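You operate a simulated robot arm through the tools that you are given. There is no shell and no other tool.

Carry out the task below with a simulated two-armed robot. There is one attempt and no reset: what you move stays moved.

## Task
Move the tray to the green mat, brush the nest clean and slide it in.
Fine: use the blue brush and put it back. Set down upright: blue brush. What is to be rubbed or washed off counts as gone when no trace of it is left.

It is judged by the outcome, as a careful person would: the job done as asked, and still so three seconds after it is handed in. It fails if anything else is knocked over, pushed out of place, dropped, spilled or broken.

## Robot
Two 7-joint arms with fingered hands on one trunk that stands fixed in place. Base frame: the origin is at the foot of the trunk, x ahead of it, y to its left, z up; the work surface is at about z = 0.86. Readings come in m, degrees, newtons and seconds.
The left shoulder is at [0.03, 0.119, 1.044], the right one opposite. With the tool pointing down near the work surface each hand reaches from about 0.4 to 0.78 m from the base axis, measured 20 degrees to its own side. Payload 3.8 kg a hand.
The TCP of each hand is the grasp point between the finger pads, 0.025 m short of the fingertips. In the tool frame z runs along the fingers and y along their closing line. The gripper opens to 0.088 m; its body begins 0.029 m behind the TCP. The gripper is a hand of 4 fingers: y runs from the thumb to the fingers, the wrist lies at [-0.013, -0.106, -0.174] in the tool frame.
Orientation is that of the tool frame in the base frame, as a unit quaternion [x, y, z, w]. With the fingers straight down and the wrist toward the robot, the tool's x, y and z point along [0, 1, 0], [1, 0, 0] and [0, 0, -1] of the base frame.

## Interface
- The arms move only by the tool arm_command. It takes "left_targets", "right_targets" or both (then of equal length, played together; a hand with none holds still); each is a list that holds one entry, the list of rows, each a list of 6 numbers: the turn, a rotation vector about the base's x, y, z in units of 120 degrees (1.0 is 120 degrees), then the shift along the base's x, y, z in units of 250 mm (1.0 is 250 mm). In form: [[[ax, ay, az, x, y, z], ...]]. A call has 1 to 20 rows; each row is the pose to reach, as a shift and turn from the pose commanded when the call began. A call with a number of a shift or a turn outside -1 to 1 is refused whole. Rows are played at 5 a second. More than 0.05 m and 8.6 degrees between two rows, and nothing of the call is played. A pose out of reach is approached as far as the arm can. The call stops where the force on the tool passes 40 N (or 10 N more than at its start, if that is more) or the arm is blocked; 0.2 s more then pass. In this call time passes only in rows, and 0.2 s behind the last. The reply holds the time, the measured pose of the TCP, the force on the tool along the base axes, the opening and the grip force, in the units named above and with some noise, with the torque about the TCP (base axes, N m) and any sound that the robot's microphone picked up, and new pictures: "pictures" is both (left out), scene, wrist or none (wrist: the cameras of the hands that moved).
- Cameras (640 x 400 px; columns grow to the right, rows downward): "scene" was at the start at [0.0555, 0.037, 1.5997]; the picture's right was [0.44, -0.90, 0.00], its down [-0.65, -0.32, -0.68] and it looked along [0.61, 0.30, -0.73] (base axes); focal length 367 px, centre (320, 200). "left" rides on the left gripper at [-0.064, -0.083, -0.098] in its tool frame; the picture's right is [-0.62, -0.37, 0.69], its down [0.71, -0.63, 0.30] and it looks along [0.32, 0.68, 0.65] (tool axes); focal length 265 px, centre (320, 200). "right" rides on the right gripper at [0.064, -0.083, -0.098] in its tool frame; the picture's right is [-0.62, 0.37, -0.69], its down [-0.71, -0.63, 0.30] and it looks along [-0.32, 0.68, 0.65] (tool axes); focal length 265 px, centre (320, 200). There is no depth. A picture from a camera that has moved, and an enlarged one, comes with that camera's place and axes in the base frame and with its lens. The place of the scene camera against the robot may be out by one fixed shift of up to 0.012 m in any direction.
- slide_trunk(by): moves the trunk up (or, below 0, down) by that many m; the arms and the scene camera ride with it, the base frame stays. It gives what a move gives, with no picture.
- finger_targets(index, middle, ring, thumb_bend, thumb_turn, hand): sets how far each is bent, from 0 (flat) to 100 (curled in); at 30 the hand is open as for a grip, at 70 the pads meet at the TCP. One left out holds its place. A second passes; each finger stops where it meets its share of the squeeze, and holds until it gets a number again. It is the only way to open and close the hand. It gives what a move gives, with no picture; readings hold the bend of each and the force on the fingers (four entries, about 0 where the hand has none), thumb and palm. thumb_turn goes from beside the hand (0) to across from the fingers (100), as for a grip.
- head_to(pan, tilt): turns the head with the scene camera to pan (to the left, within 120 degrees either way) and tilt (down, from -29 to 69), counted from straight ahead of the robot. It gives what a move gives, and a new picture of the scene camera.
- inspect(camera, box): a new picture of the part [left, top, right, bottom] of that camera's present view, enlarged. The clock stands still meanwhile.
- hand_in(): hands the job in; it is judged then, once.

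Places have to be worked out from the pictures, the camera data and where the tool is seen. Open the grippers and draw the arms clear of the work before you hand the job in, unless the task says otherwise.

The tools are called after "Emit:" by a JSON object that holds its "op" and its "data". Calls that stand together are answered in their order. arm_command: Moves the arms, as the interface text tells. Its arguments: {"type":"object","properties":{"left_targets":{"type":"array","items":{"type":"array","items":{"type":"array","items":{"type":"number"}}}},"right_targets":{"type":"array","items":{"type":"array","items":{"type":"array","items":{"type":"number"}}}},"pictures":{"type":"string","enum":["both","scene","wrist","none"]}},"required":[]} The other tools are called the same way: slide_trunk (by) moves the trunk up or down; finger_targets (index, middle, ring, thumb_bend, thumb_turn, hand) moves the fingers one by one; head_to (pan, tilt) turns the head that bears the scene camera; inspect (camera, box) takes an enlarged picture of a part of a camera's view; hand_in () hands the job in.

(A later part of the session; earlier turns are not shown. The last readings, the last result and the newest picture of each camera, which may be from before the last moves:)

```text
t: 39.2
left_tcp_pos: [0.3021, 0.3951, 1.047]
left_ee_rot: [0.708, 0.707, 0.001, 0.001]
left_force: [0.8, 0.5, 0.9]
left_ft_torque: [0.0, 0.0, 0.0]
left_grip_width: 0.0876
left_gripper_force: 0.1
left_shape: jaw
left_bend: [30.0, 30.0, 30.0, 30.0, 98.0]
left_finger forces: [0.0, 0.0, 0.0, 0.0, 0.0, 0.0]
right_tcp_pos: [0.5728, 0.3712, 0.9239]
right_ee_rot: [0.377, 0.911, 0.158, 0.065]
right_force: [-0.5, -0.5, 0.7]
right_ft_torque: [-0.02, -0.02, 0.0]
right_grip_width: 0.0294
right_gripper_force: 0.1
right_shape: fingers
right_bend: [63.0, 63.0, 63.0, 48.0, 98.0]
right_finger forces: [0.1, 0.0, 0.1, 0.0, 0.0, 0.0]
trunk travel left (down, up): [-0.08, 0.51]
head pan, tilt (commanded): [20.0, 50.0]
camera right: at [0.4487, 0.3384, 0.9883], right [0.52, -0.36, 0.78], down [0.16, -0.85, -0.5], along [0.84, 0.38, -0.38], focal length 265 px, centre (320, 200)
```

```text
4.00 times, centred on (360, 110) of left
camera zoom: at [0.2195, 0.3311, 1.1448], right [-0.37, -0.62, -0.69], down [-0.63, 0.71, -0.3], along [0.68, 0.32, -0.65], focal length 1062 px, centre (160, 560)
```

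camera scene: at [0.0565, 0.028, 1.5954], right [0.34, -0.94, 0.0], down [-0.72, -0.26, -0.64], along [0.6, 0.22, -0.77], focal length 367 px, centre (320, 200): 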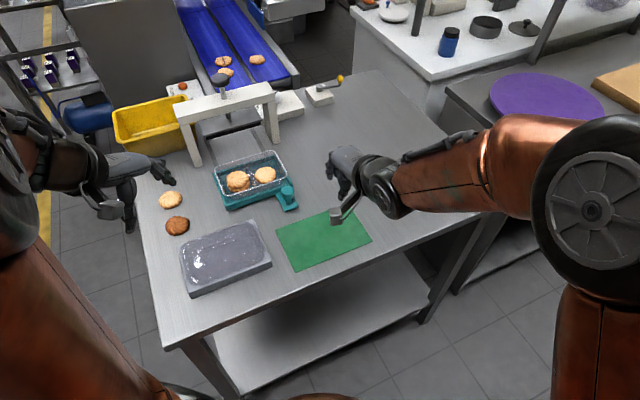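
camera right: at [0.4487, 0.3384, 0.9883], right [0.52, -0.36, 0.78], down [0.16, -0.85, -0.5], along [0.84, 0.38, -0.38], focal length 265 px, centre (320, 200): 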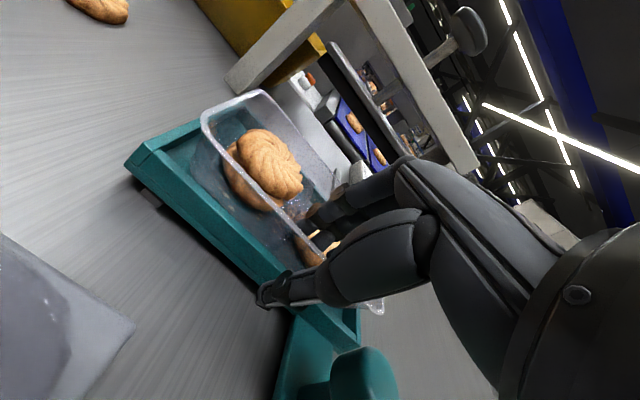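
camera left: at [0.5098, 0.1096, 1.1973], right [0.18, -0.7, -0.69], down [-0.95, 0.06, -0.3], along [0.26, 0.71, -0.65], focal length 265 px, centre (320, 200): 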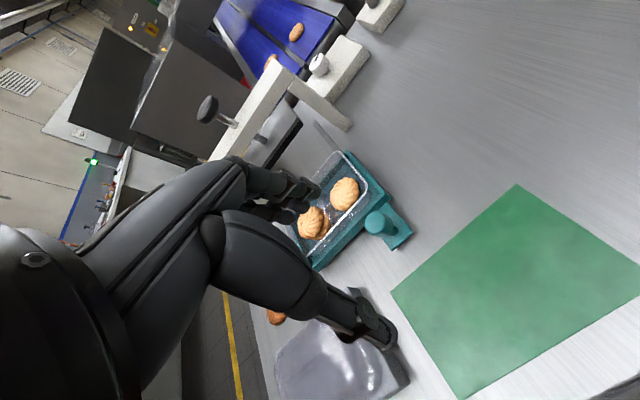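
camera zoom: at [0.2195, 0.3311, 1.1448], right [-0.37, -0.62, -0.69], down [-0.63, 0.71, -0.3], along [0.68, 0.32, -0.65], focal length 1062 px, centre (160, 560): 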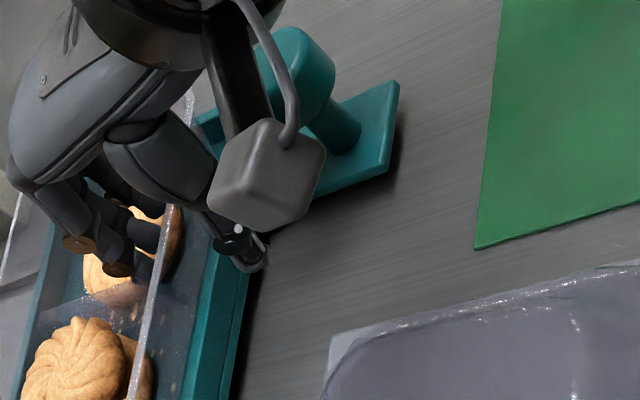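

The fingers are inside the wall and the thumb is outside. I bring the thumb near the wall first, then close all fingers onto it.

Emit:
{"op": "finger_targets", "data": {"hand": "right", "thumb_bend": 64}}

Emit:
{"op": "inspect", "data": {"camera": "left", "box": [310, 60, 410, 160]}}

Emit:
{"op": "inspect", "data": {"camera": "right", "box": [190, 180, 370, 330]}}

```text
t: 40.2
left_tcp_pos: [0.3018, 0.3952, 1.0477]
left_ee_rot: [0.707, 0.707, 0.0, 0.0]
left_force: [-0.1, -0.8, 0.1]
left_ft_torque: [0.04, 0.01, 0.01]
left_grip_width: 0.0877
left_gripper_force: 0.2
left_shape: jaw
left_bend: [30.0, 30.0, 30.0, 30.0, 98.0]
left_finger forces: [0.1, 0.0, 0.0, 0.1, 0.0, 0.0]
right_tcp_pos: [0.5718, 0.3724, 0.9241]
right_ee_rot: [0.377, 0.91, 0.158, 0.065]
right_force: [0.3, -0.8, -0.1]
right_ft_torque: [0.03, 0.01, 0.01]
right_grip_width: 0.0125
right_gripper_force: 0.0
right_shape: fingers
right_bend: [63.0, 63.0, 63.0, 64.0, 98.0]
right_finger forces: [0.1, 0.0, 0.0, 0.0, 0.0, 0.0]
trunk travel left (down, up): [-0.08, 0.51]
head pan, tilt (commanded): [20.0, 50.0]
```

```text
4.00 times, centred on (360, 110) of left
camera zoom: at [0.2194, 0.3311, 1.1448], right [-0.37, -0.62, -0.69], down [-0.63, 0.71, -0.3], along [0.68, 0.32, -0.65], focal length 1062 px, centre (160, 560)
```

zoom: 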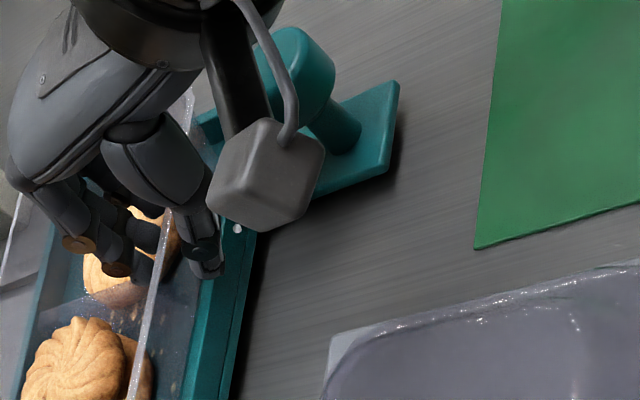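

```text
2.67 times, centred on (280, 255) of right
camera zoom: at [0.4485, 0.3385, 0.9887], right [0.52, -0.36, 0.78], down [0.16, -0.85, -0.5], along [0.84, 0.38, -0.38], focal length 708 px, centre (427, 53)
```

zoom: 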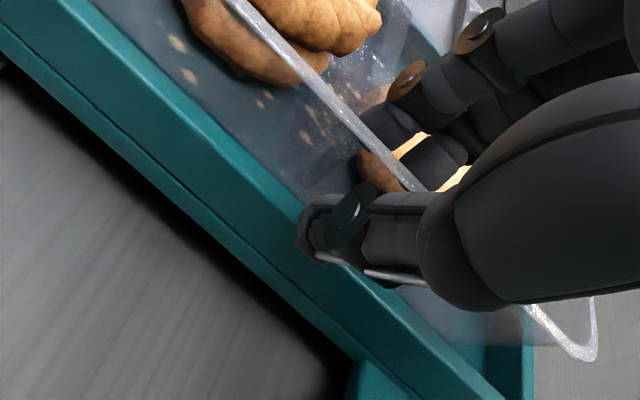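

No contact force yet. I lower 5 mm for a deeper grip, then close all digits.

Emit:
{"op": "arm_command", "data": {"right_targets": [[[0, 0, 0, 0.0, 0.0, -0.022]]], "pictures": "none"}}

Emit:
{"op": "finger_targets", "data": {"hand": "right", "index": 80, "middle": 80, "ring": 80, "thumb_bend": 80}}

Emit:
{"op": "inspect", "data": {"camera": "left", "box": [310, 60, 410, 160]}}

Emit:
{"op": "inspect", "data": {"camera": "right", "box": [170, 80, 370, 330]}}

```text
t: 40.6
left_tcp_pos: [0.3031, 0.3956, 1.0477]
left_ee_rot: [0.707, 0.707, 0.0, 0.001]
left_force: [0.4, -0.2, 0.6]
left_ft_torque: [0.01, -0.02, -0.01]
left_grip_width: 0.0877
left_gripper_force: 0.0
left_shape: jaw
left_bend: [30.0, 30.0, 30.0, 30.0, 98.0]
left_finger forces: [0.0, 0.0, 0.1, 0.0, 0.1, 0.1]
right_tcp_pos: [0.5727, 0.3731, 0.9181]
right_ee_rot: [0.377, 0.91, 0.158, 0.066]
right_force: [-0.7, 0.1, 0.5]
right_ft_torque: [0.0, -0.04, -0.01]
right_grip_width: 0.0123
right_gripper_force: 0.3
right_shape: fingers
right_bend: [63.0, 63.0, 63.0, 64.0, 98.0]
right_finger forces: [0.4, 0.0, 0.0, 0.0, 0.0, 0.0]
trunk travel left (down, up): [-0.08, 0.51]
head pan, tilt (commanded): [20.0, 50.0]
```

```text
t: 41.6
left_tcp_pos: [0.3027, 0.3948, 1.048]
left_ee_rot: [0.707, 0.707, 0.0, 0.0]
left_force: [-0.3, 0.8, -0.2]
left_ft_torque: [0.02, 0.01, 0.0]
left_grip_width: 0.0876
left_gripper_force: 0.1
left_shape: jaw
left_bend: [30.0, 30.0, 30.0, 30.0, 98.0]
left_finger forces: [0.0, 0.0, 0.0, 0.0, 0.0, 0.1]
right_tcp_pos: [0.5718, 0.3732, 0.9192]
right_ee_rot: [0.378, 0.91, 0.158, 0.065]
right_force: [2.3, 0.7, 1.6]
right_ft_torque: [-0.04, -0.1, 0.15]
right_grip_width: 0.0003
right_gripper_force: 17.2
right_shape: fingers
right_bend: [79.0, 79.0, 79.0, 69.0, 97.0]
right_finger forces: [8.6, 5.4, 4.8, 0.0, 16.2, 0.0]
trunk travel left (down, up): [-0.08, 0.51]
head pan, tilt (commanded): [20.0, 50.0]
```

```text
4.00 times, centred on (360, 110) of left
camera zoom: at [0.2195, 0.3312, 1.1448], right [-0.37, -0.62, -0.69], down [-0.63, 0.71, -0.3], along [0.68, 0.32, -0.65], focal length 1062 px, centre (160, 560)
```

zoom: 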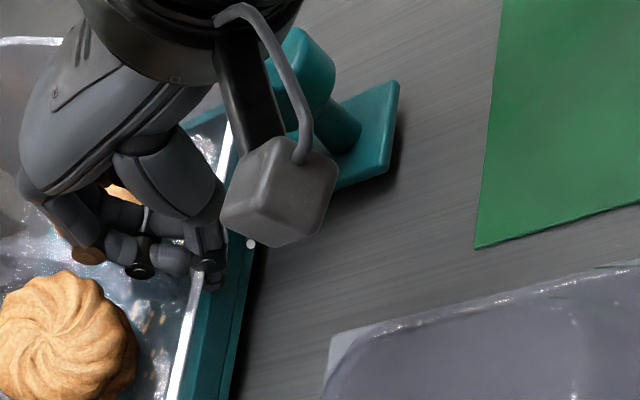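

```text
1.60 times, centred on (270, 205) of right
camera zoom: at [0.4478, 0.3394, 0.983], right [0.52, -0.36, 0.78], down [0.16, -0.85, -0.5], along [0.84, 0.38, -0.38], focal length 425 px, centre (400, 192)
```

zoom: 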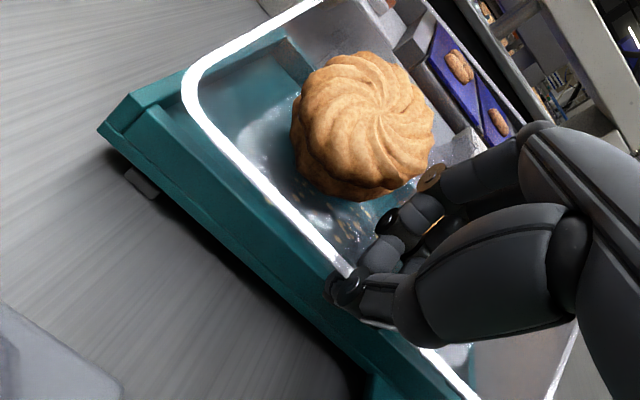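

The squeeze (about 17 N) has tilted the tray, raising its far side. I look from the scene camera before deciding.

Emit:
{"op": "inspect", "data": {"camera": "scene", "box": [190, 90, 310, 200]}}

Emit:
{"op": "inspect", "data": {"camera": "left", "box": [220, 20, 420, 240]}}

```text
3.64 times, centred on (250, 145) of scene
camera zoom: at [0.0565, 0.0282, 1.4755], right [0.34, -0.94, 0.0], down [-0.72, -0.26, -0.64], along [0.6, 0.22, -0.77], focal length 1336 px, centre (574, 400)
```

zoom: 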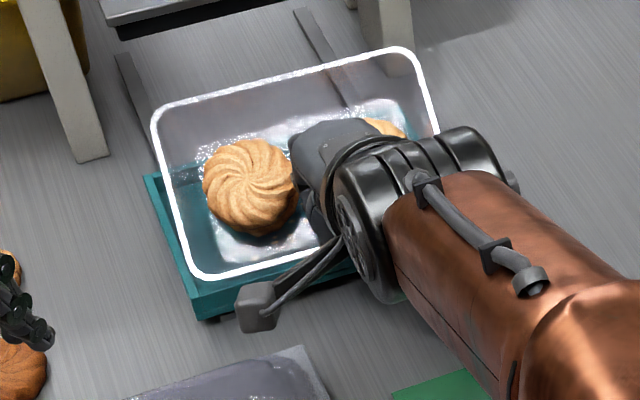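

```text
1.82 times, centred on (320, 130) of left
camera zoom: at [0.2195, 0.3312, 1.1448], right [-0.37, -0.62, -0.69], down [-0.63, 0.71, -0.3], along [0.68, 0.32, -0.65], focal length 483 px, centre (320, 327)
```

zoom: 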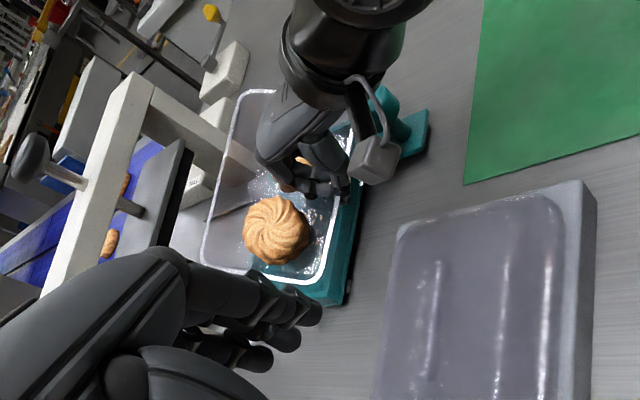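

The tray is pinched securely with the cookies still inside, with its far side raised roughly 15–20°. I lift slowly straight up by 1.5 cm and check it holds.

Emit:
{"op": "arm_command", "data": {"right_targets": [[[0, 0, 0, 0, 0, 0.015], [0, 0, 0, 0, 0, 0.03], [0, 0, 0, 0, 0, 0.045], [0, 0, 0, 0, 0, 0.06]]], "pictures": "both"}}

Emit:
{"op": "inspect", "data": {"camera": "scene", "box": [190, 90, 310, 200]}}

```text
t: 42.6
left_tcp_pos: [0.3018, 0.396, 1.0476]
left_ee_rot: [0.707, 0.707, 0.0, 0.0]
left_force: [-0.1, -0.2, 0.4]
left_ft_torque: [-0.02, 0.01, 0.0]
left_grip_width: 0.0875
left_gripper_force: 0.1
left_shape: jaw
left_bend: [30.0, 30.0, 30.0, 30.0, 98.0]
left_finger forces: [0.0, 0.0, 0.1, 0.0, 0.0, 0.1]
right_tcp_pos: [0.5701, 0.3732, 0.9325]
right_ee_rot: [0.377, 0.91, 0.158, 0.065]
right_force: [0.5, 0.1, -0.7]
right_ft_torque: [0.0, 0.01, 0.01]
right_grip_width: 0.0
right_gripper_force: 12.6
right_shape: fingers
right_bend: [79.0, 79.0, 80.0, 69.0, 96.0]
right_finger forces: [8.7, 3.5, 0.0, 0.1, 12.3, 0.1]
trunk travel left (down, up): [-0.08, 0.51]
head pan, tilt (commanded): [20.0, 50.0]
camera scene: at [0.0564, 0.0281, 1.4755], right [0.34, -0.94, 0.0], down [-0.72, -0.26, -0.64], along [0.6, 0.22, -0.77], focal length 367 px, centre (320, 200)
camera right: at [0.4467, 0.3394, 0.9973], right [0.52, -0.36, 0.78], down [0.16, -0.85, -0.5], along [0.84, 0.38, -0.39], focal length 265 px, centre (320, 200)
```

scene: 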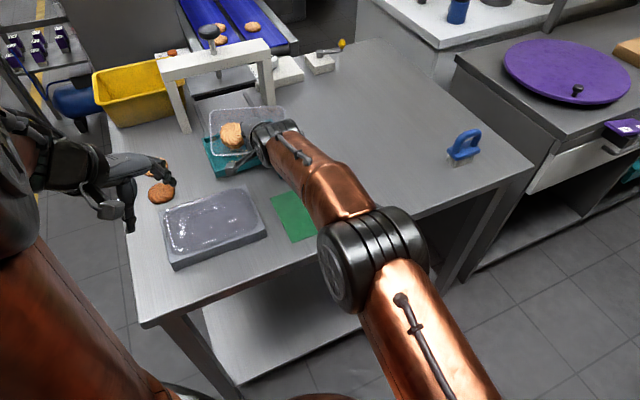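
right: 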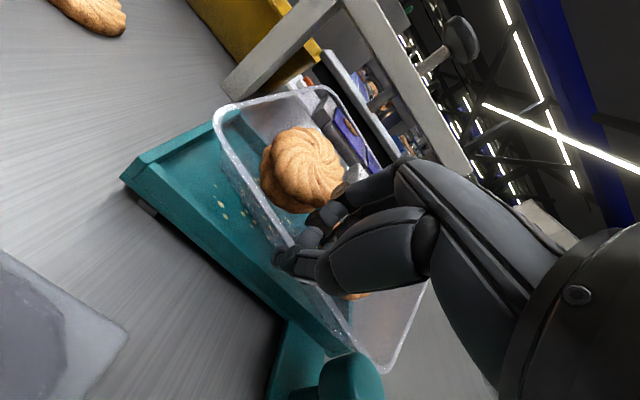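

```text
3.64 times, centred on (250, 145) of scene
camera zoom: at [0.0564, 0.0281, 1.4755], right [0.34, -0.94, 0.0], down [-0.72, -0.26, -0.64], along [0.6, 0.22, -0.77], focal length 1336 px, centre (574, 400)
```

zoom: 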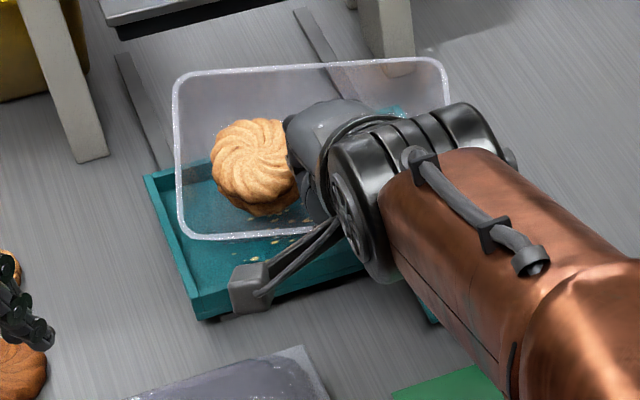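

The tray is off the nest and held by index, middle and thumb at about 12 N. It has yawed a little, and crumbs are now visible on the nest floor. I raise it another 2.5 cm and check whether the hold stays stable.

Emit:
{"op": "arm_command", "data": {"right_targets": [[[0, 0, 0, 0, 0, 0.025], [0, 0, 0, 0, 0, 0.05], [0, 0, 0, 0, 0, 0.075], [0, 0, 0, 0, 0, 0.1], [0, 0, 0, 0, 0, 0.12]]], "pictures": "wrist"}}

Emit:
{"op": "inspect", "data": {"camera": "scene", "box": [190, 80, 310, 190]}}

Emit:
{"op": "inspect", "data": {"camera": "left", "box": [220, 0, 420, 200]}}

```text
t: 43.8
left_tcp_pos: [0.3028, 0.3948, 1.0468]
left_ee_rot: [0.708, 0.706, 0.0, 0.0]
left_force: [0.3, -0.9, 0.2]
left_ft_torque: [0.01, 0.01, 0.01]
left_grip_width: 0.0878
left_gripper_force: 0.1
left_shape: jaw
left_bend: [30.0, 30.0, 30.0, 30.0, 98.0]
left_finger forces: [0.0, 0.1, 0.0, 0.1, 0.1, 0.1]
right_tcp_pos: [0.5702, 0.3729, 0.9632]
right_ee_rot: [0.376, 0.911, 0.158, 0.065]
right_force: [-0.5, -0.4, -0.9]
right_ft_torque: [-0.01, 0.02, -0.03]
right_grip_width: 0.0
right_gripper_force: 12.3
right_shape: fingers
right_bend: [79.0, 80.0, 80.0, 69.0, 96.0]
right_finger forces: [10.0, 2.0, 0.0, 0.1, 12.2, 0.0]
trunk travel left (down, up): [-0.08, 0.51]
head pan, tilt (commanded): [20.0, 50.0]
camera right: at [0.4471, 0.3391, 1.0278], right [0.52, -0.36, 0.78], down [0.16, -0.85, -0.5], along [0.84, 0.38, -0.39], focal length 265 px, centre (320, 200)
```

right: 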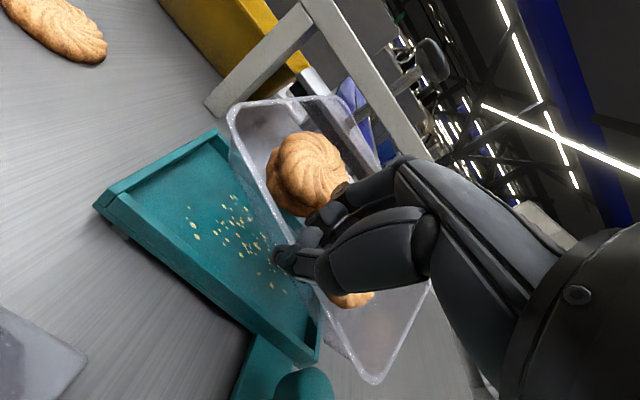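

```text
3.64 times, centred on (250, 135) of scene
camera zoom: at [0.0565, 0.0281, 1.4755], right [0.34, -0.94, 0.0], down [-0.72, -0.26, -0.64], along [0.6, 0.22, -0.77], focal length 1336 px, centre (574, 436)
```

zoom: 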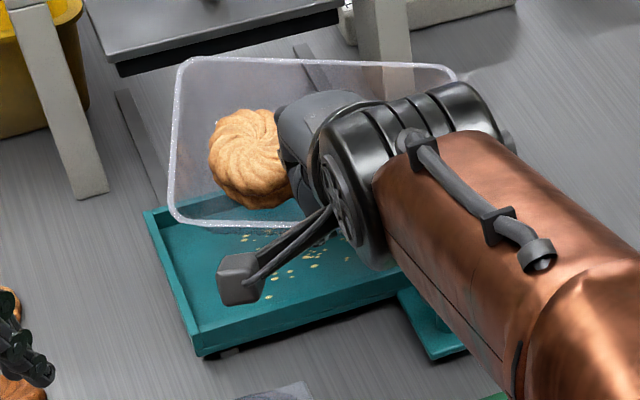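

```text
2.00 times, centred on (320, 100) of left
camera zoom: at [0.2194, 0.3311, 1.1448], right [-0.37, -0.62, -0.69], down [-0.63, 0.71, -0.3], along [0.68, 0.32, -0.65], focal length 531 px, centre (320, 400)
```

zoom: 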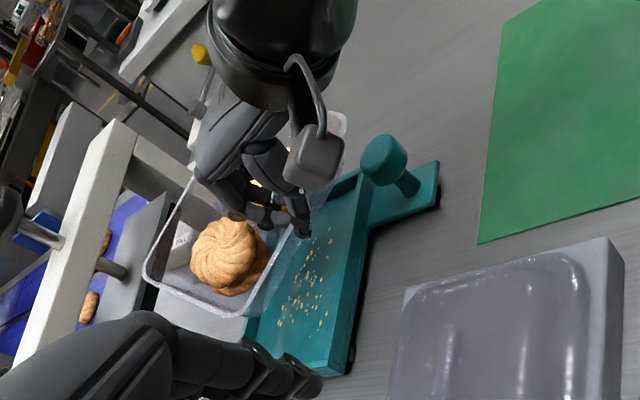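

The hold is stable enough (index, middle and thumb), though the tray has yawed clockwise by about 15–20° and its far side is about 11° high. I raise a bit more and carry it slowly toward the mat, undoing part of the tilt and yaw on the way.

Emit:
{"op": "arm_command", "data": {"right_targets": [[[0, 0, 0, 0, 0, 0.04], [0, 0, 0, 0, 0, 0.09], [0, 0, 0, 0, 0, 0.14], [0, 0, 0, -0.01, -0.03, 0.18], [-0.003, 0.003, 0, -0.03, -0.08, 0.19], [-0.006, 0.006, 0.01, -0.05, -0.14, 0.19], [-0.012, 0.012, 0.02, -0.07, -0.2, 0.19], [-0.018, 0.018, 0.03, -0.09, -0.26, 0.19], [-0.024, 0.022, 0.04, -0.11, -0.32, 0.19], [-0.03, 0.027, 0.05, -0.13, -0.38, 0.19], [-0.036, 0.032, 0.06, -0.15, -0.44, 0.19], [-0.04, 0.036, 0.07, -0.17, -0.5, 0.19], [-0.045, 0.04, 0.08, -0.19, -0.55, 0.19], [-0.045, 0.04, 0.085, -0.2, -0.58, 0.19]]], "pictures": "both"}}

Emit:
{"op": "inspect", "data": {"camera": "scene", "box": [200, 80, 360, 250]}}

Emit:
{"op": "inspect", "data": {"camera": "left", "box": [220, 0, 540, 200]}}

```text
t: 46.8
left_tcp_pos: [0.303, 0.3956, 1.0471]
left_ee_rot: [0.707, 0.707, -0.001, 0.0]
left_force: [-1.2, -0.4, 0.3]
left_ft_torque: [-0.03, 0.0, 0.0]
left_grip_width: 0.0875
left_gripper_force: 0.0
left_shape: jaw
left_bend: [30.0, 30.0, 30.0, 30.0, 98.0]
left_finger forces: [0.1, 0.0, 0.0, 0.1, 0.0, 0.0]
right_tcp_pos: [0.5206, 0.2275, 1.0105]
right_ee_rot: [0.296, 0.949, 0.104, 0.031]
right_force: [1.2, 0.3, 0.0]
right_ft_torque: [0.0, -0.01, 0.02]
right_grip_width: 0.0001
right_gripper_force: 11.9
right_shape: fingers
right_bend: [79.0, 80.0, 80.0, 69.0, 95.0]
right_finger forces: [10.3, 1.6, 0.1, 0.0, 12.1, 0.1]
trunk travel left (down, up): [-0.08, 0.51]
head pan, tilt (commanded): [20.0, 50.0]
camera scene: at [0.0565, 0.0278, 1.4755], right [0.34, -0.94, 0.0], down [-0.72, -0.26, -0.64], along [0.6, 0.22, -0.77], focal length 367 px, centre (320, 200)
camera right: at [0.4101, 0.1793, 1.0888], right [0.63, -0.18, 0.75], down [0.27, -0.86, -0.44], along [0.73, 0.48, -0.49], focal length 265 px, centre (320, 200)
```

scene: 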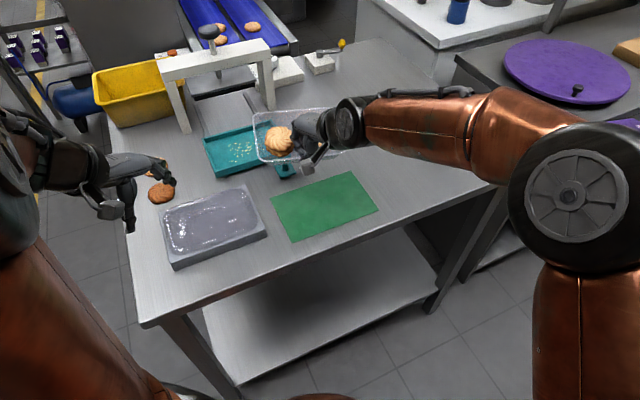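
right: 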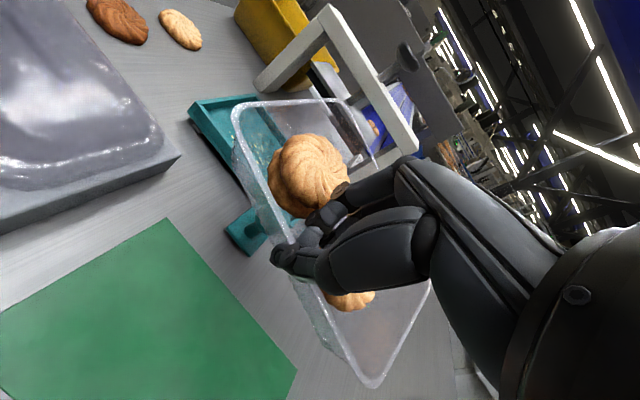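

```text
2.35 times, centred on (280, 165) of scene
camera zoom: at [0.0565, 0.0278, 1.4755], right [0.34, -0.94, 0.0], down [-0.72, -0.26, -0.64], along [0.6, 0.22, -0.77], focal length 864 px, centre (414, 282)
```

zoom: 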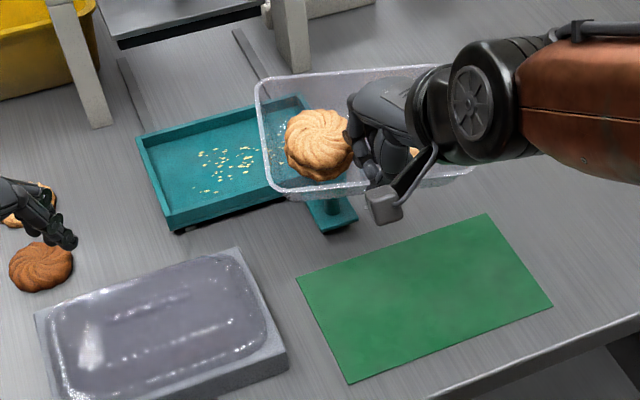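

```text
2.00 times, centred on (380, 100) of left
camera zoom: at [0.2194, 0.3308, 1.1448], right [-0.37, -0.62, -0.69], down [-0.63, 0.71, -0.3], along [0.68, 0.33, -0.65], focal length 531 px, centre (200, 400)
```

zoom: 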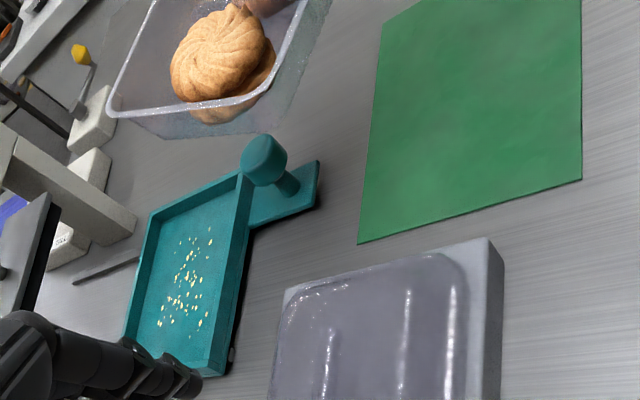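

The tray holds steady. By triangulation its far side is still about 13° high and its yaw about 12° short of the mat. I rotate accordingly while moving over the mat.

Emit:
{"op": "arm_command", "data": {"right_targets": [[[-0.0067, 0.0086, 0.01, -0.0126, -0.0306, -0.0], [-0.0134, 0.0171, 0.0199, -0.0252, -0.0612, -0.0], [-0.02, 0.0257, 0.0299, -0.0378, -0.0918, -0.01], [-0.0267, 0.0342, 0.0398, -0.0504, -0.1224, -0.02], [-0.0334, 0.0428, 0.0498, -0.063, -0.153, -0.04], [-0.0401, 0.0513, 0.0597, -0.0756, -0.1836, -0.06], [-0.0468, 0.0599, 0.0697, -0.0882, -0.2142, -0.08], [-0.0534, 0.0684, 0.0796, -0.1008, -0.2448, -0.1], [-0.0601, 0.077, 0.0896, -0.1134, -0.2754, -0.11], [-0.0668, 0.0855, 0.0995, -0.126, -0.306, -0.12]]], "pictures": "both"}}

Emit:
{"op": "inspect", "data": {"camera": "scene", "box": [230, 100, 390, 260]}}

Emit:
{"op": "inspect", "data": {"camera": "left", "box": [320, 0, 600, 180]}}

```text
t: 49.0
left_tcp_pos: [0.3029, 0.3948, 1.0479]
left_ee_rot: [0.707, 0.707, 0.001, 0.0]
left_force: [-0.2, 0.6, 0.4]
left_ft_torque: [0.01, -0.01, -0.03]
left_grip_width: 0.0878
left_gripper_force: 0.0
left_shape: jaw
left_bend: [30.0, 30.0, 30.0, 30.0, 98.0]
left_finger forces: [0.0, 0.0, 0.0, 0.0, 0.0, 0.1]
right_tcp_pos: [0.4891, 0.1524, 0.9804]
right_ee_rot: [0.202, 0.978, 0.014, -0.045]
right_force: [0.0, 0.6, 0.1]
right_ft_torque: [-0.04, 0.03, 0.0]
right_grip_width: 0.0
right_gripper_force: 12.0
right_shape: fingers
right_bend: [79.0, 80.0, 80.0, 69.0, 95.0]
right_finger forces: [10.7, 1.5, 0.0, 0.0, 12.1, 0.0]
trunk travel left (down, up): [-0.08, 0.51]
head pan, tilt (commanded): [20.0, 50.0]
camera scene: at [0.0564, 0.0278, 1.4755], right [0.34, -0.94, 0.0], down [-0.72, -0.26, -0.64], along [0.6, 0.22, -0.77], focal length 367 px, centre (320, 200)
camera right: at [0.4062, 0.0964, 1.0827], right [0.77, 0.06, 0.64], down [0.38, -0.85, -0.38], along [0.51, 0.53, -0.68], focal length 265 px, centre (320, 200)
```

scene: 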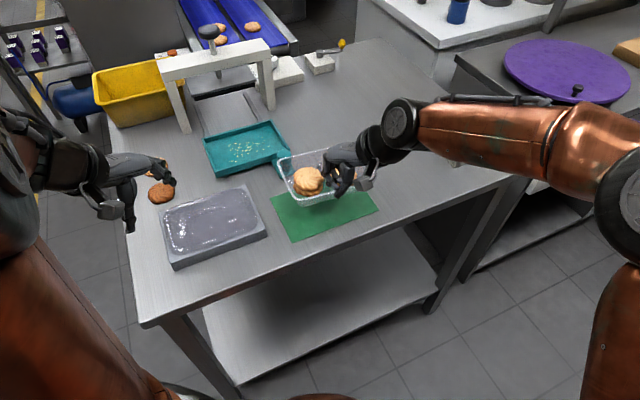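
right: 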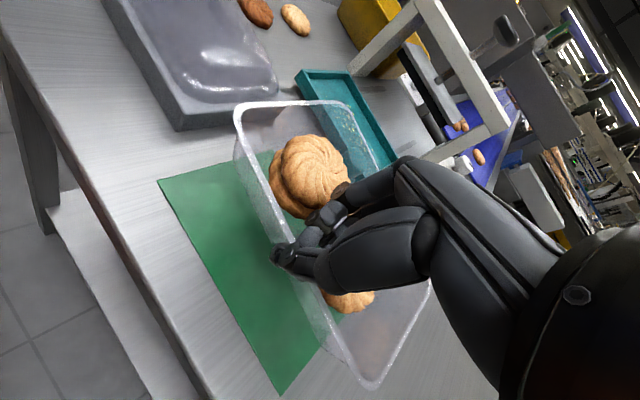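

```text
2.50 times, centred on (310, 180) of scene
camera zoom: at [0.0564, 0.0278, 1.4755], right [0.34, -0.94, 0.0], down [-0.72, -0.26, -0.64], along [0.6, 0.22, -0.77], focal length 918 px, centre (345, 250)
```

zoom: 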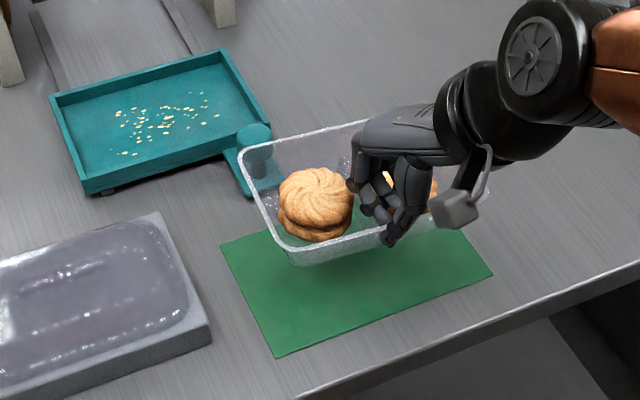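

```text
2.22 times, centred on (460, 90) of left
camera zoom: at [0.2194, 0.3308, 1.1448], right [-0.37, -0.62, -0.69], down [-0.63, 0.71, -0.3], along [0.68, 0.33, -0.65], focal length 590 px, centre (9, 444)
```

zoom: 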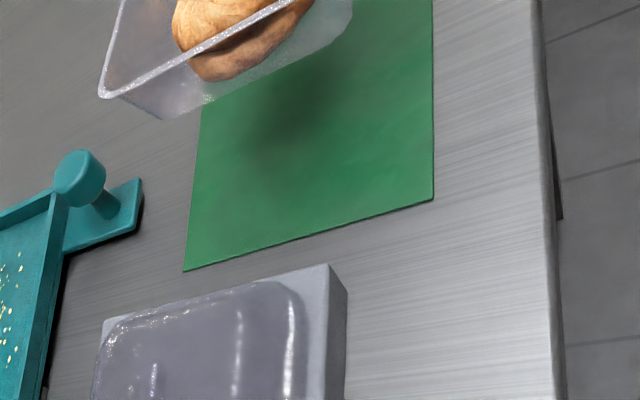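

The tray is level in pitch and aligned within about 1°. Its right side is about 1 cm low and its centre is about 1 cm short of the mat centre. I correct roll and position and lower by 4 cm.

Emit:
{"op": "arm_command", "data": {"right_targets": [[[-0.005, -0.005, 0.002, 0.007, 0.008, -0.02], [-0.01, -0.01, 0.004, 0.014, 0.016, -0.05], [-0.015, -0.015, 0.006, 0.021, 0.025, -0.08], [-0.0212, -0.0212, 0.008, 0.028, 0.033, -0.11], [-0.0212, -0.0212, 0.008, 0.028, 0.033, -0.14], [-0.0212, -0.0212, 0.008, 0.028, 0.033, -0.165]]], "pictures": "both"}}

Emit:
{"op": "inspect", "data": {"camera": "scene", "box": [240, 120, 400, 250]}}

Emit:
{"op": "inspect", "data": {"camera": "right", "box": [140, 80, 460, 400]}}

```text
t: 50.4
left_tcp_pos: [0.3026, 0.3959, 1.0475]
left_ee_rot: [0.707, 0.707, 0.001, 0.0]
left_force: [-0.1, 0.2, 0.5]
left_ft_torque: [-0.01, -0.01, -0.03]
left_grip_width: 0.0879
left_gripper_force: 0.0
left_shape: jaw
left_bend: [30.0, 30.0, 30.0, 30.0, 98.0]
left_finger forces: [0.1, 0.1, 0.1, 0.0, 0.0, 0.0]
right_tcp_pos: [0.4974, 0.1599, 0.9394]
right_ee_rot: [0.194, 0.981, -0.003, -0.018]
right_force: [0.3, -0.7, -1.1]
right_ft_torque: [-0.02, -0.01, 0.02]
right_grip_width: 0.0002
right_gripper_force: 12.3
right_shape: fingers
right_bend: [79.0, 80.0, 80.0, 69.0, 95.0]
right_finger forces: [10.6, 1.4, 0.0, 0.0, 12.1, 0.0]
trunk travel left (down, up): [-0.08, 0.51]
head pan, tilt (commanded): [20.0, 50.0]
camera scene: at [0.0565, 0.0281, 1.4755], right [0.34, -0.94, 0.0], down [-0.72, -0.26, -0.64], along [0.6, 0.22, -0.77], focal length 367 px, centre (320, 200)
camera right: at [0.4105, 0.1068, 1.0407], right [0.74, 0.1, 0.67], down [0.41, -0.86, -0.32], along [0.54, 0.51, -0.67], focal length 265 px, centre (320, 200)
```

scene: 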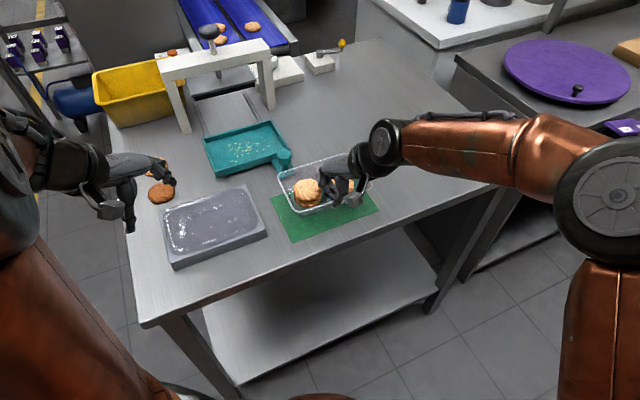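
right: 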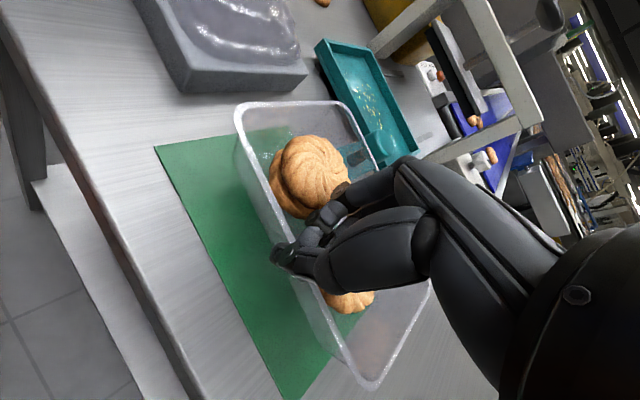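

```text
3.08 times, centred on (320, 185) of scene
camera zoom: at [0.0565, 0.0281, 1.4755], right [0.34, -0.94, 0.0], down [-0.72, -0.26, -0.64], along [0.6, 0.22, -0.77], focal length 1130 px, centre (320, 246)
```

zoom: 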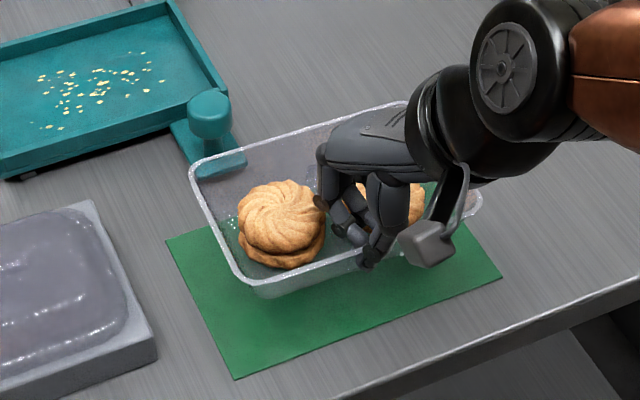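

```text
1.25 times, centred on (300, 240) of right
camera zoom: at [0.4105, 0.1068, 1.0407], right [0.74, 0.1, 0.67], down [0.41, -0.86, -0.32], along [0.54, 0.51, -0.67], focal length 332 px, centre (345, 150)
```

zoom: 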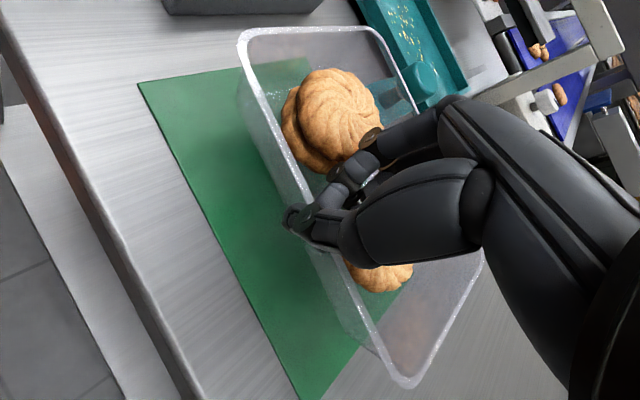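

Tray corners compare well with the mat corners (centre within about 3 mm). I lower another 2 cm, then feel for contact.

Emit:
{"op": "arm_command", "data": {"right_targets": [[[0, 0, 0.004, 0.006, 0.0, -0.02], [0, 0, 0.008, 0.012, 0.0, -0.04], [0, 0, 0.012, 0.012, 0.0, -0.06], [0, 0, 0.012, 0.012, 0.0, -0.08], [0, 0, 0.012, 0.012, 0.0, -0.09]]], "pictures": "wrist"}}

Emit:
{"op": "inspect", "data": {"camera": "scene", "box": [240, 120, 400, 250]}}

Emit:
{"op": "inspect", "data": {"camera": "left", "box": [340, 0, 600, 170]}}

```text
t: 51.6
left_tcp_pos: [0.3029, 0.397, 1.0467]
left_ee_rot: [0.707, 0.707, 0.0, 0.0]
left_force: [0.5, 0.5, 0.0]
left_ft_torque: [-0.04, 0.01, 0.01]
left_grip_width: 0.0877
left_gripper_force: 0.2
left_shape: jaw
left_bend: [30.0, 30.0, 30.0, 30.0, 98.0]
left_finger forces: [0.0, 0.0, 0.0, 0.1, 0.0, 0.0]
right_tcp_pos: [0.5007, 0.1601, 0.9184]
right_ee_rot: [0.182, 0.983, -0.004, -0.017]
right_force: [-0.7, 0.5, -0.5]
right_ft_torque: [-0.04, 0.01, 0.0]
right_grip_width: 0.0
right_gripper_force: 12.3
right_shape: fingers
right_bend: [79.0, 80.0, 80.0, 69.0, 95.0]
right_finger forces: [10.8, 1.2, 0.1, 0.0, 12.2, 0.0]
trunk travel left (down, up): [-0.08, 0.51]
head pan, tilt (commanded): [20.0, 50.0]
camera right: at [0.4145, 0.1049, 1.0185], right [0.74, 0.12, 0.67], down [0.43, -0.84, -0.32], along [0.52, 0.52, -0.67], focal length 265 px, centre (320, 200)
```

right: 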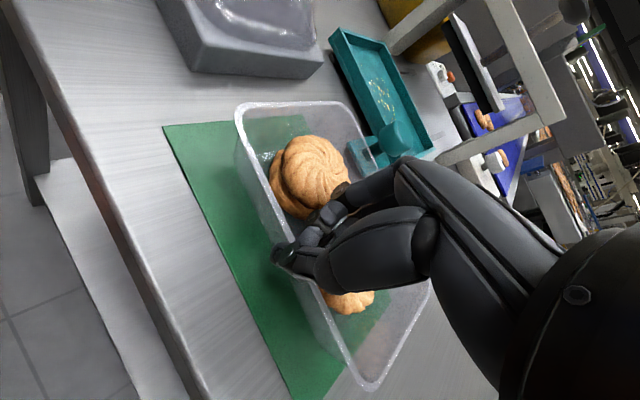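

```text
3.08 times, centred on (320, 185) of scene
camera zoom: at [0.0565, 0.0281, 1.4755], right [0.34, -0.94, 0.0], down [-0.72, -0.26, -0.64], along [0.6, 0.22, -0.77], focal length 1130 px, centre (320, 246)
```

zoom: 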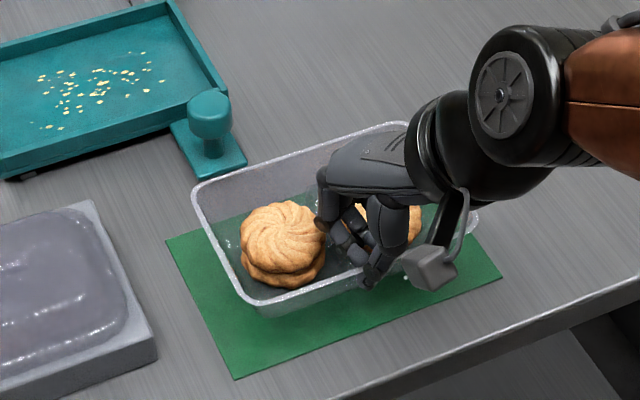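

```text
2.35 times, centred on (470, 85) of left
camera zoom: at [0.2195, 0.331, 1.1448], right [-0.37, -0.62, -0.69], down [-0.63, 0.71, -0.3], along [0.68, 0.32, -0.65], focal length 624 px, centre (-33, 471)
```

zoom: 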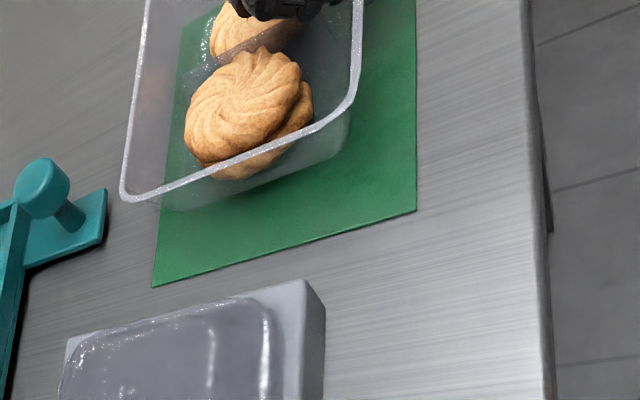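

Margins to the mat edges are 1–2 cm all round. I keep lowering in small steps to feel the contact.

Emit:
{"op": "arm_command", "data": {"right_targets": [[[0, 0, 0, 0, 0, -0.01], [0, 0, 0, 0, 0, -0.02], [0, 0, 0, 0, 0, -0.03]]], "pictures": "none"}}

Emit:
{"op": "inspect", "data": {"camera": "left", "box": [380, 0, 540, 110]}}

```text
t: 52.4
left_tcp_pos: [0.3022, 0.3955, 1.0471]
left_ee_rot: [0.707, 0.707, 0.001, 0.0]
left_force: [-0.4, 0.6, 0.1]
left_ft_torque: [0.0, 0.02, 0.01]
left_grip_width: 0.0877
left_gripper_force: 0.0
left_shape: jaw
left_bend: [30.0, 30.0, 30.0, 30.0, 98.0]
left_finger forces: [0.0, 0.0, 0.0, 0.1, 0.0, 0.1]
right_tcp_pos: [0.4994, 0.1579, 0.9098]
right_ee_rot: [0.182, 0.983, -0.005, -0.019]
right_force: [-0.3, 0.1, -1.3]
right_ft_torque: [-0.05, 0.02, -0.02]
right_grip_width: 0.0
right_gripper_force: 12.3
right_shape: fingers
right_bend: [79.0, 80.0, 80.0, 69.0, 95.0]
right_finger forces: [10.8, 1.2, 0.0, 0.0, 12.1, 0.1]
trunk travel left (down, up): [-0.08, 0.51]
head pan, tilt (commanded): [20.0, 50.0]
```

```text
3.64 times, centred on (460, 55) of left
camera zoom: at [0.2195, 0.331, 1.1448], right [-0.37, -0.62, -0.69], down [-0.63, 0.71, -0.3], along [0.68, 0.32, -0.65], focal length 965 px, centre (-189, 727)
```

zoom: 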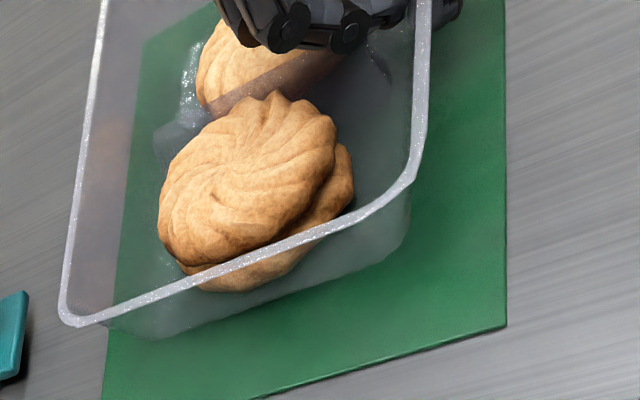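

No contact force yet. Lowering a few millimetres more.

Emit:
{"op": "arm_command", "data": {"right_targets": [[[0, 0, 0, 0, 0, -0.008], [0, 0, 0, 0, 0, -0.016]]], "pictures": "none"}}

Emit:
{"op": "inspect", "data": {"camera": "scene", "box": [260, 140, 380, 230]}}

```text
t: 53.0
left_tcp_pos: [0.3023, 0.3955, 1.0483]
left_ee_rot: [0.707, 0.707, 0.0, 0.0]
left_force: [-0.3, -0.4, 0.2]
left_ft_torque: [0.0, 0.01, -0.01]
left_grip_width: 0.0878
left_gripper_force: 0.0
left_shape: jaw
left_bend: [30.0, 30.0, 30.0, 30.0, 98.0]
left_finger forces: [0.0, 0.0, 0.1, 0.0, 0.0, 0.0]
right_tcp_pos: [0.4995, 0.1598, 0.905]
right_ee_rot: [0.182, 0.983, -0.004, -0.018]
right_force: [0.8, 0.7, -0.2]
right_ft_torque: [-0.04, 0.01, 0.0]
right_grip_width: 0.0001
right_gripper_force: 12.0
right_shape: fingers
right_bend: [79.0, 80.0, 80.0, 69.0, 95.0]
right_finger forces: [10.8, 1.0, 0.0, 0.0, 12.1, 0.1]
trunk travel left (down, up): [-0.08, 0.51]
head pan, tilt (commanded): [20.0, 50.0]
```

```text
4.44 times, centred on (320, 185) of scene
camera zoom: at [0.0565, 0.028, 1.4755], right [0.34, -0.94, 0.0], down [-0.72, -0.26, -0.64], along [0.6, 0.22, -0.77], focal length 1632 px, centre (320, 267)
```

zoom: 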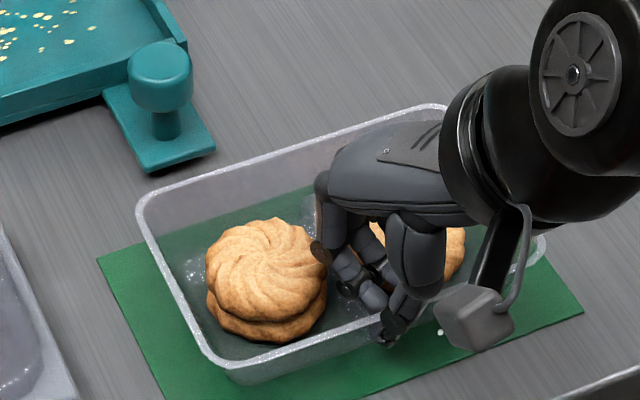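

Still no clear contact. I lower another 4 mm and look again.

Emit:
{"op": "arm_command", "data": {"right_targets": [[[0, 0, 0, 0, 0, -0.008], [0, 0, 0, 0, 0, -0.016]]], "pictures": "none"}}

Emit:
{"op": "inspect", "data": {"camera": "left", "box": [380, 0, 540, 110]}}

```text
t: 53.6
left_tcp_pos: [0.3038, 0.395, 1.0465]
left_ee_rot: [0.707, 0.707, 0.001, 0.001]
left_force: [-0.2, 0.6, 0.4]
left_ft_torque: [-0.01, -0.02, 0.03]
left_grip_width: 0.0879
left_gripper_force: 0.1
left_shape: jaw
left_bend: [30.0, 30.0, 30.0, 30.0, 98.0]
left_finger forces: [0.0, 0.0, 0.1, 0.0, 0.1, 0.0]
right_tcp_pos: [0.5002, 0.1613, 0.9017]
right_ee_rot: [0.182, 0.983, -0.003, -0.018]
right_force: [-1.5, -0.6, 5.0]
right_ft_torque: [-0.02, 0.09, -0.01]
right_grip_width: 0.0002
right_gripper_force: 13.6
right_shape: fingers
right_bend: [79.0, 80.0, 80.0, 69.0, 95.0]
right_finger forces: [12.7, 0.9, 0.1, 0.1, 13.1, 0.0]
trunk travel left (down, up): [-0.08, 0.51]
head pan, tilt (commanded): [20.0, 50.0]
```

```text
3.64 times, centred on (460, 55) of left
camera zoom: at [0.2189, 0.3308, 1.145], right [-0.37, -0.62, -0.69], down [-0.63, 0.71, -0.3], along [0.68, 0.33, -0.65], focal length 965 px, centre (-189, 727)
```

zoom: 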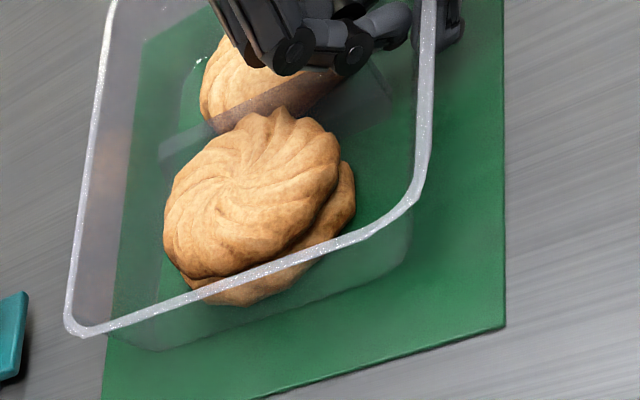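

Contact: 5 N upward, so the tray rests on the mat. I release gently, opening thumb and fingers a little.

Emit:
{"op": "finger_targets", "data": {"hand": "right", "index": 71, "middle": 71, "ring": 71, "thumb_bend": 58}}

Emit:
{"op": "inspect", "data": {"camera": "left", "box": [380, 0, 540, 110]}}

Emit:
{"op": "inspect", "data": {"camera": "right", "box": [140, 80, 460, 400]}}

Emit:
{"op": "inspect", "data": {"camera": "scene", "box": [260, 140, 380, 230]}}

```text
t: 54.6
left_tcp_pos: [0.303, 0.3943, 1.0493]
left_ee_rot: [0.707, 0.707, 0.0, 0.001]
left_force: [0.7, 0.1, -0.4]
left_ft_torque: [0.06, 0.01, 0.01]
left_grip_width: 0.0878
left_gripper_force: 0.0
left_shape: jaw
left_bend: [30.0, 30.0, 30.0, 30.0, 98.0]
left_finger forces: [0.0, 0.0, 0.1, 0.1, 0.0, 0.0]
right_tcp_pos: [0.4993, 0.1599, 0.9021]
right_ee_rot: [0.183, 0.983, -0.002, -0.017]
right_force: [2.0, -2.7, 16.1]
right_ft_torque: [0.05, -0.1, -0.04]
right_grip_width: 0.0059
right_gripper_force: 9.6
right_shape: fingers
right_bend: [72.0, 72.0, 71.0, 57.0, 97.0]
right_finger forces: [9.7, 9.4, 0.0, 0.1, 0.1, 0.0]
trunk travel left (down, up): [-0.08, 0.51]
head pan, tilt (commanded): [20.0, 50.0]
```

```text
3.64 times, centred on (460, 55) of left
camera zoom: at [0.2186, 0.3303, 1.1453], right [-0.37, -0.62, -0.69], down [-0.63, 0.71, -0.3], along [0.68, 0.33, -0.65], focal length 965 px, centre (-189, 727)
```

zoom: 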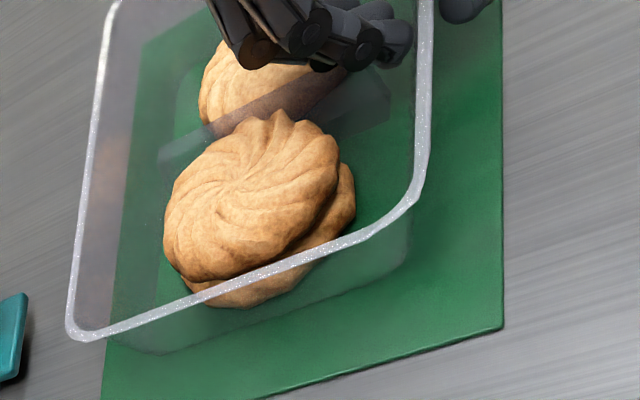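

```text
1.25 times, centred on (300, 240) of right
camera zoom: at [0.4143, 0.1053, 1.0033], right [0.73, 0.12, 0.67], down [0.43, -0.84, -0.32], along [0.53, 0.52, -0.67], focal length 332 px, centre (345, 150)
```

zoom: 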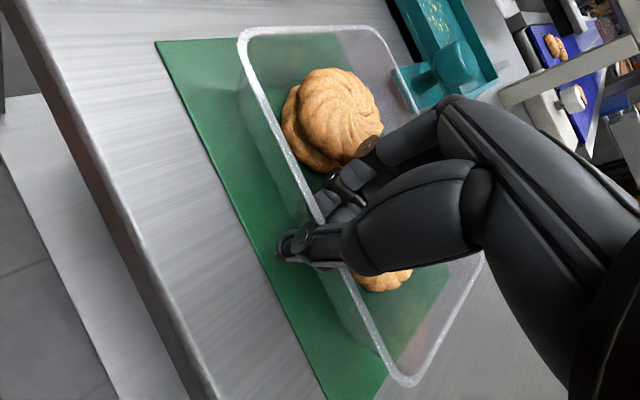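

```text
4.44 times, centred on (320, 185) of scene
camera zoom: at [0.0553, 0.0271, 1.4756], right [0.34, -0.94, 0.0], down [-0.72, -0.26, -0.64], along [0.6, 0.22, -0.77], focal length 1632 px, centre (320, 267)
```

zoom: 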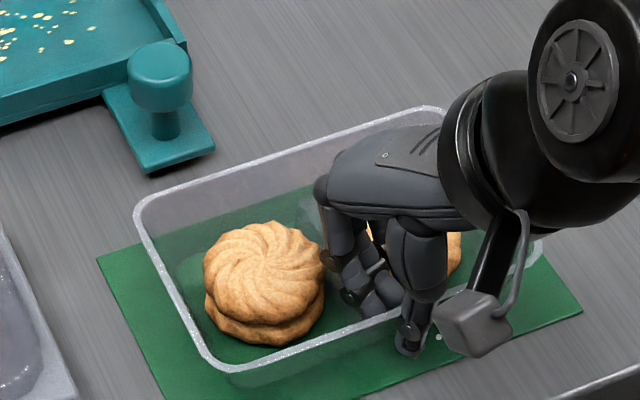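

The fingers are now pressing down on the tray floor (16 N). I raise the hand by 1.5 cm at once.

Emit:
{"op": "arm_command", "data": {"right_targets": [[[0, 0, 0, 0, 0, 0.02], [0, 0, 0, 0, 0, 0.04], [0, 0, 0, 0, 0, 0.06]]], "pictures": "none"}}

Emit:
{"op": "inspect", "data": {"camera": "right", "box": [140, 80, 460, 400]}}

Emit:
{"op": "inspect", "data": {"camera": "scene", "box": [260, 140, 380, 230]}}

```text
t: 55.4
left_tcp_pos: [0.3036, 0.3956, 1.0473]
left_ee_rot: [0.706, 0.708, 0.0, 0.0]
left_force: [-0.1, -0.3, -1.1]
left_ft_torque: [0.0, 0.0, 0.01]
left_grip_width: 0.0876
left_gripper_force: 0.0
left_shape: jaw
left_bend: [30.0, 30.0, 30.0, 30.0, 98.0]
left_finger forces: [0.0, 0.0, 0.0, 0.0, 0.0, 0.0]
right_tcp_pos: [0.4998, 0.1611, 0.9164]
right_ee_rot: [0.183, 0.983, -0.004, -0.019]
right_force: [0.1, 0.6, -1.0]
right_ft_torque: [-0.03, -0.01, 0.01]
right_grip_width: 0.0098
right_gripper_force: 0.0
right_shape: fingers
right_bend: [71.0, 71.0, 71.0, 57.0, 97.0]
right_finger forces: [0.0, 0.1, 0.0, 0.0, 0.1, 0.1]
trunk travel left (down, up): [-0.08, 0.51]
head pan, tilt (commanded): [20.0, 50.0]
```

```text
1.25 times, centred on (300, 240) of right
camera zoom: at [0.4138, 0.1059, 1.018], right [0.74, 0.12, 0.66], down [0.43, -0.84, -0.32], along [0.52, 0.52, -0.68], focal length 332 px, centre (345, 150)
```

zoom: 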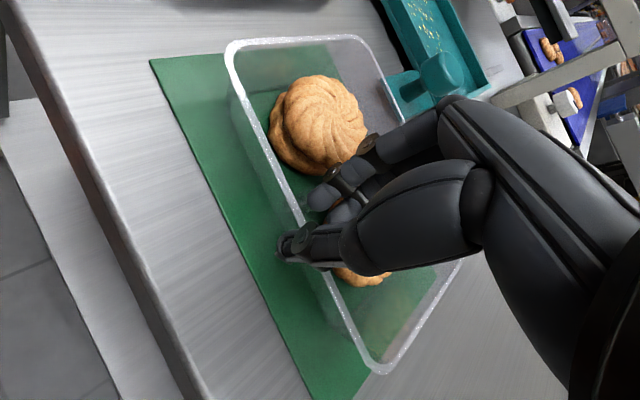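

```text
4.44 times, centred on (320, 185) of scene
camera zoom: at [0.0564, 0.0281, 1.4754], right [0.34, -0.94, 0.0], down [-0.72, -0.26, -0.64], along [0.6, 0.22, -0.77], focal length 1632 px, centre (320, 267)
```

zoom: 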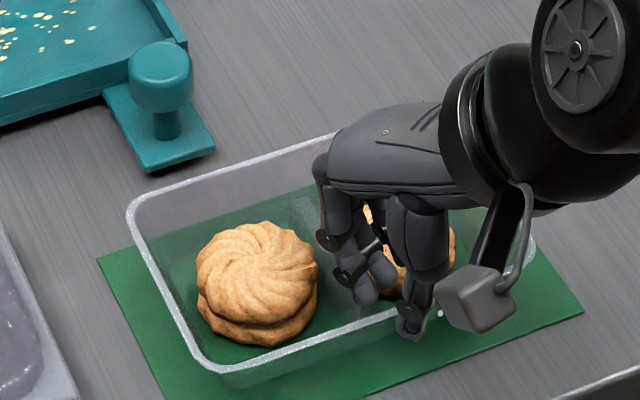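

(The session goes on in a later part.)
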